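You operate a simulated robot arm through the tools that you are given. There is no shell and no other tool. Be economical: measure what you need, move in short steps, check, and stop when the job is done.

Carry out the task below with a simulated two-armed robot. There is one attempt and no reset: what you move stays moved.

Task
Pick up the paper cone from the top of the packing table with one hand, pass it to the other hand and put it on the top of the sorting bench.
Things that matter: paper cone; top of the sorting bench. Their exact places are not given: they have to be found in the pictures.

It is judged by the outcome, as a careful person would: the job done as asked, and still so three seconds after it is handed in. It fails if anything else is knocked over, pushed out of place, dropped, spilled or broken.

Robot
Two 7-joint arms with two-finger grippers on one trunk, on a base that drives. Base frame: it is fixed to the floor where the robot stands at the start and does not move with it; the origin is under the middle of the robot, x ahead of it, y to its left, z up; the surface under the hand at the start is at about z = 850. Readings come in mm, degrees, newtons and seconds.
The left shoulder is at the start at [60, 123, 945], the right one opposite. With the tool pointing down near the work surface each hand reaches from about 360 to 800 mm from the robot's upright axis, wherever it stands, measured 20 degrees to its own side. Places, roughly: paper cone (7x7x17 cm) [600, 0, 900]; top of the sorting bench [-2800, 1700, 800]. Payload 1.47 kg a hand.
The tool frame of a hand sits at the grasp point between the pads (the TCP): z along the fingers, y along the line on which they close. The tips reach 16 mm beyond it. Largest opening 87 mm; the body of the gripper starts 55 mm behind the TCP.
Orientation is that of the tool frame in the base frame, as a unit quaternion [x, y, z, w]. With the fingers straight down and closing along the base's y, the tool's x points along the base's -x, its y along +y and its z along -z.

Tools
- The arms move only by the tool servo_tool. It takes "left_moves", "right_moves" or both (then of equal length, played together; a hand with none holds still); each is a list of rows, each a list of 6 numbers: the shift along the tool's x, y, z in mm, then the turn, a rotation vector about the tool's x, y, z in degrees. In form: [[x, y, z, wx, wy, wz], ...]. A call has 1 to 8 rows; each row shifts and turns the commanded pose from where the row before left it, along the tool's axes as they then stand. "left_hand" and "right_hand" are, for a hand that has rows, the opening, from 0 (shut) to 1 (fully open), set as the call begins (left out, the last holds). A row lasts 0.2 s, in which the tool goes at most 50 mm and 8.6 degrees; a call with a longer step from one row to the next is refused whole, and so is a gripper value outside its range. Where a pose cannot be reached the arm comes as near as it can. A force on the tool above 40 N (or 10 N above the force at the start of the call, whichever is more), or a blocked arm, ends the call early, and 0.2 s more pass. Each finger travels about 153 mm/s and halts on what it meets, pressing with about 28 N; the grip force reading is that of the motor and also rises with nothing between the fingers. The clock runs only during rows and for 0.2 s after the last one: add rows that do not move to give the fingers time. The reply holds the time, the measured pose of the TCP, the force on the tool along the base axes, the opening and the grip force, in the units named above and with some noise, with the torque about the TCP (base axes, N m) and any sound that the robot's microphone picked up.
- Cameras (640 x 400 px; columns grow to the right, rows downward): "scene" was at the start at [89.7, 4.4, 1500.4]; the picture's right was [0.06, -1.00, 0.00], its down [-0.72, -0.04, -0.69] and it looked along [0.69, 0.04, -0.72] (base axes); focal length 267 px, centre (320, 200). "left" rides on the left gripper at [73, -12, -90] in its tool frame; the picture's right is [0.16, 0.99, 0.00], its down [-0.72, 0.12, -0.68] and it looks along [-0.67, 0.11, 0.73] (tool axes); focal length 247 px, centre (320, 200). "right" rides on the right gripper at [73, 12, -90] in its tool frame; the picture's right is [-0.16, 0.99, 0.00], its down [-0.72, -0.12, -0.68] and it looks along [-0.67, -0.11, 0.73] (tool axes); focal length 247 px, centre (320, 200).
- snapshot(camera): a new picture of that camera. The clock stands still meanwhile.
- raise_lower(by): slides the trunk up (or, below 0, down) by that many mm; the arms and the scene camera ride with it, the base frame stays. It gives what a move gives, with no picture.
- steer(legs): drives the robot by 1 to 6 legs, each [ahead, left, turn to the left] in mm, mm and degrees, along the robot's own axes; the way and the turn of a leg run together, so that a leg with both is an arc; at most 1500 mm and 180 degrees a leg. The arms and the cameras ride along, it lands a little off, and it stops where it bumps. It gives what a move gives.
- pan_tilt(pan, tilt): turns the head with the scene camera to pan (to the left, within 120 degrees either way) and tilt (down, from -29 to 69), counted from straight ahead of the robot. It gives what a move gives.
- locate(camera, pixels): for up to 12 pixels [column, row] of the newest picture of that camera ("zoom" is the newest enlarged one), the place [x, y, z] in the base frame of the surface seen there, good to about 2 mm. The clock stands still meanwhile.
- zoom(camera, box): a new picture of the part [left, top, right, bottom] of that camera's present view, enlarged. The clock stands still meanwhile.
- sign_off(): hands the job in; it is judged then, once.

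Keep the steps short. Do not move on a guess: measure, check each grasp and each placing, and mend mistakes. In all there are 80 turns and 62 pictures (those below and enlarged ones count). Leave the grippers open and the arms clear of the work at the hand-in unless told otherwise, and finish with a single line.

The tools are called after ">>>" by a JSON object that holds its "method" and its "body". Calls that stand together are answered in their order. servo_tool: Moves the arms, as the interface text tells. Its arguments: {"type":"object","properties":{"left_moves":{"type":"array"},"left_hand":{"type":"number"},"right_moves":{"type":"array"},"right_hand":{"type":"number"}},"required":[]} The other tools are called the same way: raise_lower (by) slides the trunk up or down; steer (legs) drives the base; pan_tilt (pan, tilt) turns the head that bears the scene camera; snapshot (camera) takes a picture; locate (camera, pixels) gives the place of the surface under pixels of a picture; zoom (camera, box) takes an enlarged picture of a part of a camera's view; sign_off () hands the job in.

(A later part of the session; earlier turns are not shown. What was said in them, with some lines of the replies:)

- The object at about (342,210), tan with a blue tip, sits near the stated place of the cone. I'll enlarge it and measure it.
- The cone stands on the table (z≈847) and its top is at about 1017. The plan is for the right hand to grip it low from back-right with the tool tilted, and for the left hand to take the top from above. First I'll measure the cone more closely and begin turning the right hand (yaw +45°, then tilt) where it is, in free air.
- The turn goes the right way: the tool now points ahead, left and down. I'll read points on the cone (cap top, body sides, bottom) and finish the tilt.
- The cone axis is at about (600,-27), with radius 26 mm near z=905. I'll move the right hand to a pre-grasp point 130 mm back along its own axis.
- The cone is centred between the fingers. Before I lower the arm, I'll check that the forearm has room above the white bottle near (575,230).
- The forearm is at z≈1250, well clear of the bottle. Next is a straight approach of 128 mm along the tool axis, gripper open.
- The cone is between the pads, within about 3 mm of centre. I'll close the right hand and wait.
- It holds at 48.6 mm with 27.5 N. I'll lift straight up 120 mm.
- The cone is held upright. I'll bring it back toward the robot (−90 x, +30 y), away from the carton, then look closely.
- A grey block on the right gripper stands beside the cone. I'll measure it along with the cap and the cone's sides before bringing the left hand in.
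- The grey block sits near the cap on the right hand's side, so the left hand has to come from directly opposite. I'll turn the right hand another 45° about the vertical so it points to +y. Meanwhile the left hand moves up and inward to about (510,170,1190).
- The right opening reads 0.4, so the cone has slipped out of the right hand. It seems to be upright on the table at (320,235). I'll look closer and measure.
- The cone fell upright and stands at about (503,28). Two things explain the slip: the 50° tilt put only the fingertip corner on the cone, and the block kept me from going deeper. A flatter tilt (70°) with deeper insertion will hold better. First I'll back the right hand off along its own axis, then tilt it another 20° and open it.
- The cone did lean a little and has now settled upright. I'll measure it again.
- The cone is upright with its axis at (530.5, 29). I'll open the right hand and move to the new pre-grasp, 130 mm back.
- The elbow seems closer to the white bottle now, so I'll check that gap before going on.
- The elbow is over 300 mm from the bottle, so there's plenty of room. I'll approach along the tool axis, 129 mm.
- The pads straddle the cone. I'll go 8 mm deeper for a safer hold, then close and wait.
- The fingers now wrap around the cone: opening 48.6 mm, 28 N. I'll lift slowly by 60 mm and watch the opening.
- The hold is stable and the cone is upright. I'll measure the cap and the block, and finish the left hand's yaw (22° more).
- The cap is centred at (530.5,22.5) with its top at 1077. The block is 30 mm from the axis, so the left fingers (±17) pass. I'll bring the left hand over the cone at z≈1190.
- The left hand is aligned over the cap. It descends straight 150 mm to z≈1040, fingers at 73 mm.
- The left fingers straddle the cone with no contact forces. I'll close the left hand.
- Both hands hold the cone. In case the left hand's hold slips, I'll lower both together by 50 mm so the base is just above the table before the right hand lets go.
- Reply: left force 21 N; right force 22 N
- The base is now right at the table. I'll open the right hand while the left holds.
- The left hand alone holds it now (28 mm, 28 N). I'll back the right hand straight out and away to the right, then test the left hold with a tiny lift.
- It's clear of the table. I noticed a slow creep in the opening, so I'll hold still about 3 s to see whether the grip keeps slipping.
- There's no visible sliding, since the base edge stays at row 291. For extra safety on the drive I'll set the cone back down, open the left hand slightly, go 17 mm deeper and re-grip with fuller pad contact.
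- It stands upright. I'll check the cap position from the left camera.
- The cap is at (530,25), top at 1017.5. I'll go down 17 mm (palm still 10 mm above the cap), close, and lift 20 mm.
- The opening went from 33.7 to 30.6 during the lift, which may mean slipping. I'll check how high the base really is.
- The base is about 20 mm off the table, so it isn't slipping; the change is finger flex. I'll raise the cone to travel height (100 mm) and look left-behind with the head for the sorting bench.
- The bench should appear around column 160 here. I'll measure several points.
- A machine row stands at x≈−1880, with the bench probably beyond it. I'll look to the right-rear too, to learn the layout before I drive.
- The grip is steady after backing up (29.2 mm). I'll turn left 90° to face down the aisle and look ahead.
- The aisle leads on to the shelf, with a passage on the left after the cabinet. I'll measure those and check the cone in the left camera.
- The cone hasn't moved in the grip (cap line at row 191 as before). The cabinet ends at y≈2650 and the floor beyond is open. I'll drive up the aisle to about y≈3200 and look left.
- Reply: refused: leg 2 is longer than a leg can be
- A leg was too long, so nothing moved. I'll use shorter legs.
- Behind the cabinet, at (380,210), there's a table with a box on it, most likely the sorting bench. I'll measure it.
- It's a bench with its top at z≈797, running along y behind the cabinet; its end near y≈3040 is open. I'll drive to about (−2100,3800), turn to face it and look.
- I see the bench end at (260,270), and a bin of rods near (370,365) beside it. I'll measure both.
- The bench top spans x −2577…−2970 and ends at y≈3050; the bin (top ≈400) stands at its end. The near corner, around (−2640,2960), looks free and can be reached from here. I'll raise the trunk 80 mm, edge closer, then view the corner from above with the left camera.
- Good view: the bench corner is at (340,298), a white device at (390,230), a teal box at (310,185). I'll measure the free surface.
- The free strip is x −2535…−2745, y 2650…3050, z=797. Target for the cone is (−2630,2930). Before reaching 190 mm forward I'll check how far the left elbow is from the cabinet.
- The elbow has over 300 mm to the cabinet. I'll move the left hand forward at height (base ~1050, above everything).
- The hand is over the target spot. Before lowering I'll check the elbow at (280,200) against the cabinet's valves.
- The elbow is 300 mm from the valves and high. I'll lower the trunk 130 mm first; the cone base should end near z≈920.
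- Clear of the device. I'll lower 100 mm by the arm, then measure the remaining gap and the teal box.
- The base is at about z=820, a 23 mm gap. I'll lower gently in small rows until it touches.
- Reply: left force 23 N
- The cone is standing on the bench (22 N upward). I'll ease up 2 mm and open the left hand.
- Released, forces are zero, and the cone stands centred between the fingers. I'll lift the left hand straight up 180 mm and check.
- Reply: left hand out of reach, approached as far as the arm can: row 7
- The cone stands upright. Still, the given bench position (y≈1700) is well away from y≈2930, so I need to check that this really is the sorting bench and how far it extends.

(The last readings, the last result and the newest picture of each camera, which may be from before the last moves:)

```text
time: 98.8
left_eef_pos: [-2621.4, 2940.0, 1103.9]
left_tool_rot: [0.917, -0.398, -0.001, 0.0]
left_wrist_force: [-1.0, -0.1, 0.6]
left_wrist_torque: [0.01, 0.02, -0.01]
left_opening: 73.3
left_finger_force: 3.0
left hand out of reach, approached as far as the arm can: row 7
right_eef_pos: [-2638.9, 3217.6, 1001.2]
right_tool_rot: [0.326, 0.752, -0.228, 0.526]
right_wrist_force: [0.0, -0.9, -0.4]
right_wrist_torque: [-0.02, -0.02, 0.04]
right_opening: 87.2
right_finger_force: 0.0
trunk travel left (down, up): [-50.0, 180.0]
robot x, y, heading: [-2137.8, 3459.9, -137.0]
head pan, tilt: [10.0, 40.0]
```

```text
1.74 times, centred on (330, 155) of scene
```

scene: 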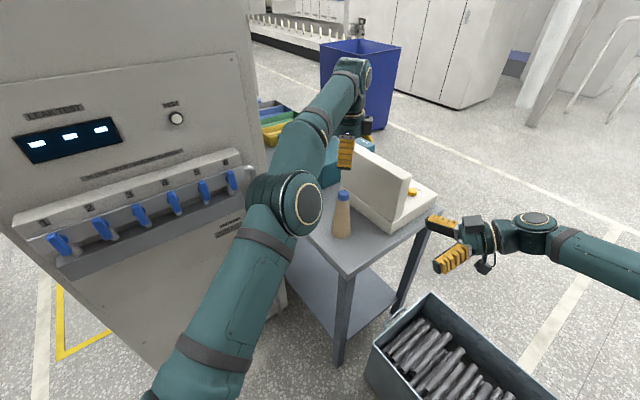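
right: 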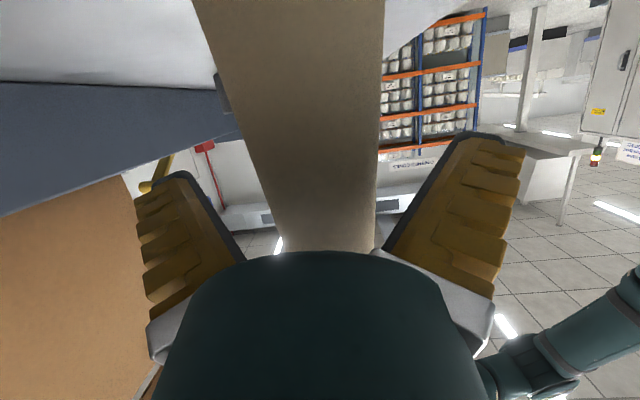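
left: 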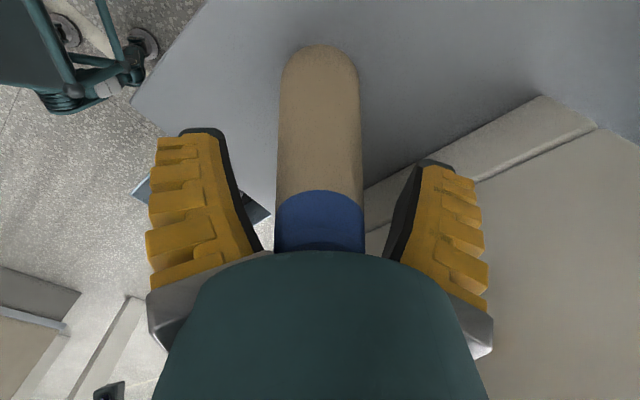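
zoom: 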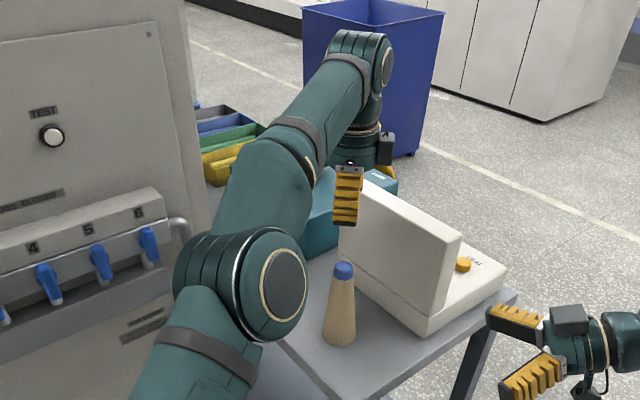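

There are coloured sorting trays farther along at y≈1840–2280, which may be on a separate bench. I'll pull the left arm back (tips are well above the cone) to see between them.

>>> {"method": "servo_tool", "body": {"left_moves": [[0, -35, -5, 0, 0, 0], [0, -40, -10, 0, 0, 0], [0, -40, -10, 0, 0, 0], [0, -40, -10, 0, 0, 0], [0, -45, 0, 0, 0, 0], [0, -45, 0, 0, 0, 0]], "left_hand": 1}}

>>> {"method": "raise_lower", "body": {"by": 180}}

>>> {"method": "steer", "body": {"legs": [[-250, -250, 0]]}}

>>> {"method": "pan_tilt", "body": {"pan": 20, "tilt": 30}}

>>> {"method": "snapshot", "body": {"camera": "scene"}}

```text
time: 100.2
left_eef_pos: [-2438.8, 3106.8, 1137.9]
left_tool_rot: [0.917, -0.398, -0.001, 0.0]
left_wrist_force: [0.2, 0.5, 0.9]
left_wrist_torque: [-0.02, 0.05, -0.01]
left_opening: 87.0
left_finger_force: 0.1
right_eef_pos: [-2638.4, 3218.2, 1002.1]
right_tool_rot: [0.326, 0.752, -0.228, 0.525]
right_wrist_force: [0.8, 0.4, 0.0]
right_wrist_torque: [-0.02, -0.01, -0.02]
right_opening: 87.0
right_finger_force: 0.1
trunk travel left (down, up): [-50.0, 180.0]
robot x, y, heading: [-2142.0, 3463.6, -137.0]
head pan, tilt: [10.0, 40.0]
```

```text
time: 102.2
left_eef_pos: [-2440.8, 3105.2, 1316.7]
left_tool_rot: [0.917, -0.398, 0.0, -0.001]
left_wrist_force: [-0.2, -0.7, 0.7]
left_wrist_torque: [0.0, 0.01, 0.01]
left_opening: 87.2
left_finger_force: 0.1
right_eef_pos: [-2638.3, 3217.3, 1180.4]
right_tool_rot: [0.327, 0.751, -0.229, 0.526]
right_wrist_force: [0.6, -0.7, 0.5]
right_wrist_torque: [0.02, -0.01, -0.02]
right_opening: 87.1
right_finger_force: 0.1
trunk travel left (down, up): [-230.0, 0.0]
robot x, y, heading: [-2141.9, 3463.5, -137.0]
head pan, tilt: [10.0, 40.0]
```

```text
time: 105.0
left_eef_pos: [-2426.7, 3456.9, 1315.5]
left_tool_rot: [0.92, -0.392, 0.0, 0.0]
left_wrist_force: [-0.2, -0.1, -1.4]
left_wrist_torque: [-0.02, 0.05, -0.02]
left_opening: 86.8
left_finger_force: 0.1
right_eef_pos: [-2625.3, 3564.9, 1181.9]
right_tool_rot: [0.321, 0.754, -0.224, 0.528]
right_wrist_force: [0.3, 0.3, -0.3]
right_wrist_torque: [-0.03, 0.01, 0.01]
right_opening: 87.1
right_finger_force: 0.1
trunk travel left (down, up): [-230.0, 0.0]
robot x, y, heading: [-2133.9, 3817.2, -136.1]
head pan, tilt: [10.0, 40.0]
```

```text
time: 105.7
left_eef_pos: [-2426.8, 3454.5, 1316.3]
left_tool_rot: [0.92, -0.392, 0.0, 0.0]
left_wrist_force: [-0.7, 0.1, 0.3]
left_wrist_torque: [0.0, 0.0, 0.0]
left_opening: 86.9
left_finger_force: 0.0
right_eef_pos: [-2626.6, 3565.4, 1180.6]
right_tool_rot: [0.32, 0.754, -0.224, 0.528]
right_wrist_force: [0.7, 0.7, -0.6]
right_wrist_torque: [0.01, 0.02, -0.03]
right_opening: 87.1
right_finger_force: 0.0
trunk travel left (down, up): [-230.0, 0.0]
robot x, y, heading: [-2133.1, 3816.8, -136.6]
head pan, tilt: [20.0, 30.0]
```

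```text
6 pictures are left
```

scene: 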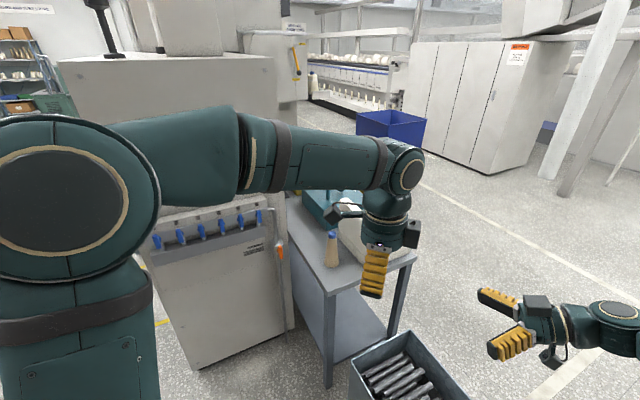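

The arm still blocks the gap. I'll drive clear around the bin to about (−3500,4200) and face along the benches, so they lie straight ahead between the arms.

>>> {"method": "steer", "body": {"legs": [[-263, -278, 0], [990, -940, 0], [0, 0, 68]]}}

>>> {"method": "pan_tilt", "body": {"pan": 0, "tilt": 22}}

>>> {"method": "snapshot", "body": {"camera": "scene"}}

```text
time: 119.8
left_eef_pos: [-3278.2, 3801.7, 1316.1]
left_tool_rot: [0.985, 0.172, 0.001, -0.001]
left_wrist_force: [0.5, -0.4, 0.4]
left_wrist_torque: [0.0, 0.0, 0.04]
left_opening: 87.0
left_finger_force: 0.0
right_eef_pos: [-3458.7, 3663.7, 1181.4]
right_tool_rot: [-0.142, 0.807, 0.1, 0.565]
right_wrist_force: [0.2, -0.1, 0.4]
right_wrist_torque: [-0.02, 0.01, 0.03]
right_opening: 87.0
right_finger_force: 0.1
trunk travel left (down, up): [-230.0, 0.0]
robot x, y, heading: [-3487.9, 4220.3, -70.1]
head pan, tilt: [20.0, 30.0]
```

```text
time: 120.7
left_eef_pos: [-3278.9, 3801.6, 1317.2]
left_tool_rot: [0.985, 0.174, 0.0, 0.001]
left_wrist_force: [0.6, 0.6, 0.2]
left_wrist_torque: [-0.03, -0.03, -0.02]
left_opening: 87.2
left_finger_force: 0.2
right_eef_pos: [-3459.8, 3663.2, 1181.1]
right_tool_rot: [-0.142, 0.807, 0.1, 0.565]
right_wrist_force: [0.3, -0.5, -0.1]
right_wrist_torque: [0.02, -0.01, 0.03]
right_opening: 86.9
right_finger_force: 0.1
trunk travel left (down, up): [-230.0, 0.0]
robot x, y, heading: [-3485.3, 4218.4, -70.1]
head pan, tilt: [0.0, 22.0]
```

```text
5 pictures are left
```

scene: 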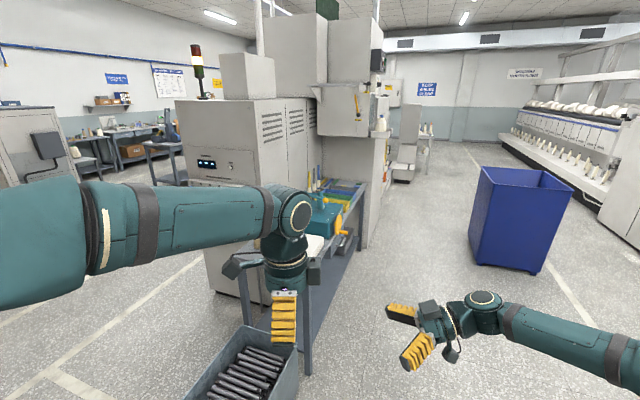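

It looks like one long bench running from the front leg (305,350) to the trays at (350,190). I'll zoom in to confirm it's continuous.

>>> {"method": "zoom", "body": {"camera": "scene", "box": [270, 160, 400, 300]}}

>>> {"method": "locate", "body": {"camera": "zoom", "pixels": [[440, 120], [430, 150], [400, 190], [380, 215], [350, 270], [455, 80], [350, 330], [400, 270], [430, 220], [380, 80], [330, 75], [300, 280]]}}

```text
2.86 times, centred on (335, 230) of scene
```

zoom: 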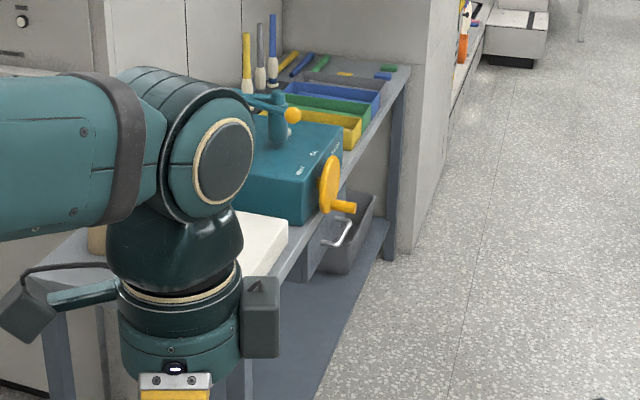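

```text
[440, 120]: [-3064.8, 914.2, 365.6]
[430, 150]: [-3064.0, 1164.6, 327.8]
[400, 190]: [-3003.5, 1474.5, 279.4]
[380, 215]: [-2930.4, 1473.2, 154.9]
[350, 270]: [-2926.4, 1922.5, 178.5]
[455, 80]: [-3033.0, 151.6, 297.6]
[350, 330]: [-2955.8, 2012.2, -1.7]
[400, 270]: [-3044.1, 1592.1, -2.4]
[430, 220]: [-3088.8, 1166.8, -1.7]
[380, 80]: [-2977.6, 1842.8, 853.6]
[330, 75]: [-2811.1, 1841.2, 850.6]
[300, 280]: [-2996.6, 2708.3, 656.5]
```

It's a single bench, with a continuous top and shelf from y≈3050 to about 1450. The stated point lies on it and it carries the sorting trays. I'll make one last check that the cone (tan, at (95,238) in the zoom) still stands.

>>> {"method": "locate", "body": {"camera": "zoom", "pixels": [[96, 232], [96, 245], [70, 255]]}}

>>> {"method": "zoom", "body": {"camera": "scene", "box": [260, 215, 320, 275]}}

```text
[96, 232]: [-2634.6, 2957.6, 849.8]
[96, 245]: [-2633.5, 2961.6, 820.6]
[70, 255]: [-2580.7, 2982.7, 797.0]
```

```text
6.67 times, centred on (290, 245) of scene
```

zoom: 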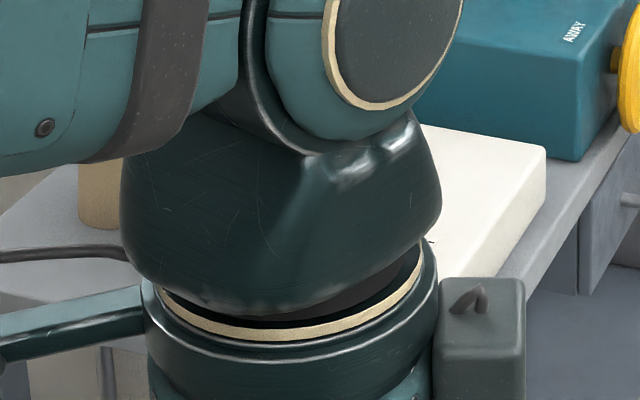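

The cone's foot is standing on the bench at about (−2632,2930). Both grippers are open and the arms are well clear, so I'm handing in.

>>> {"method": "sign_off", "body": {}}

```text
The job is handed in.
```

The cone was passed from the right hand to the left and now stands upright on the sorting bench, but it slipped from the first grip and dropped upright onto the packing table before the handover.
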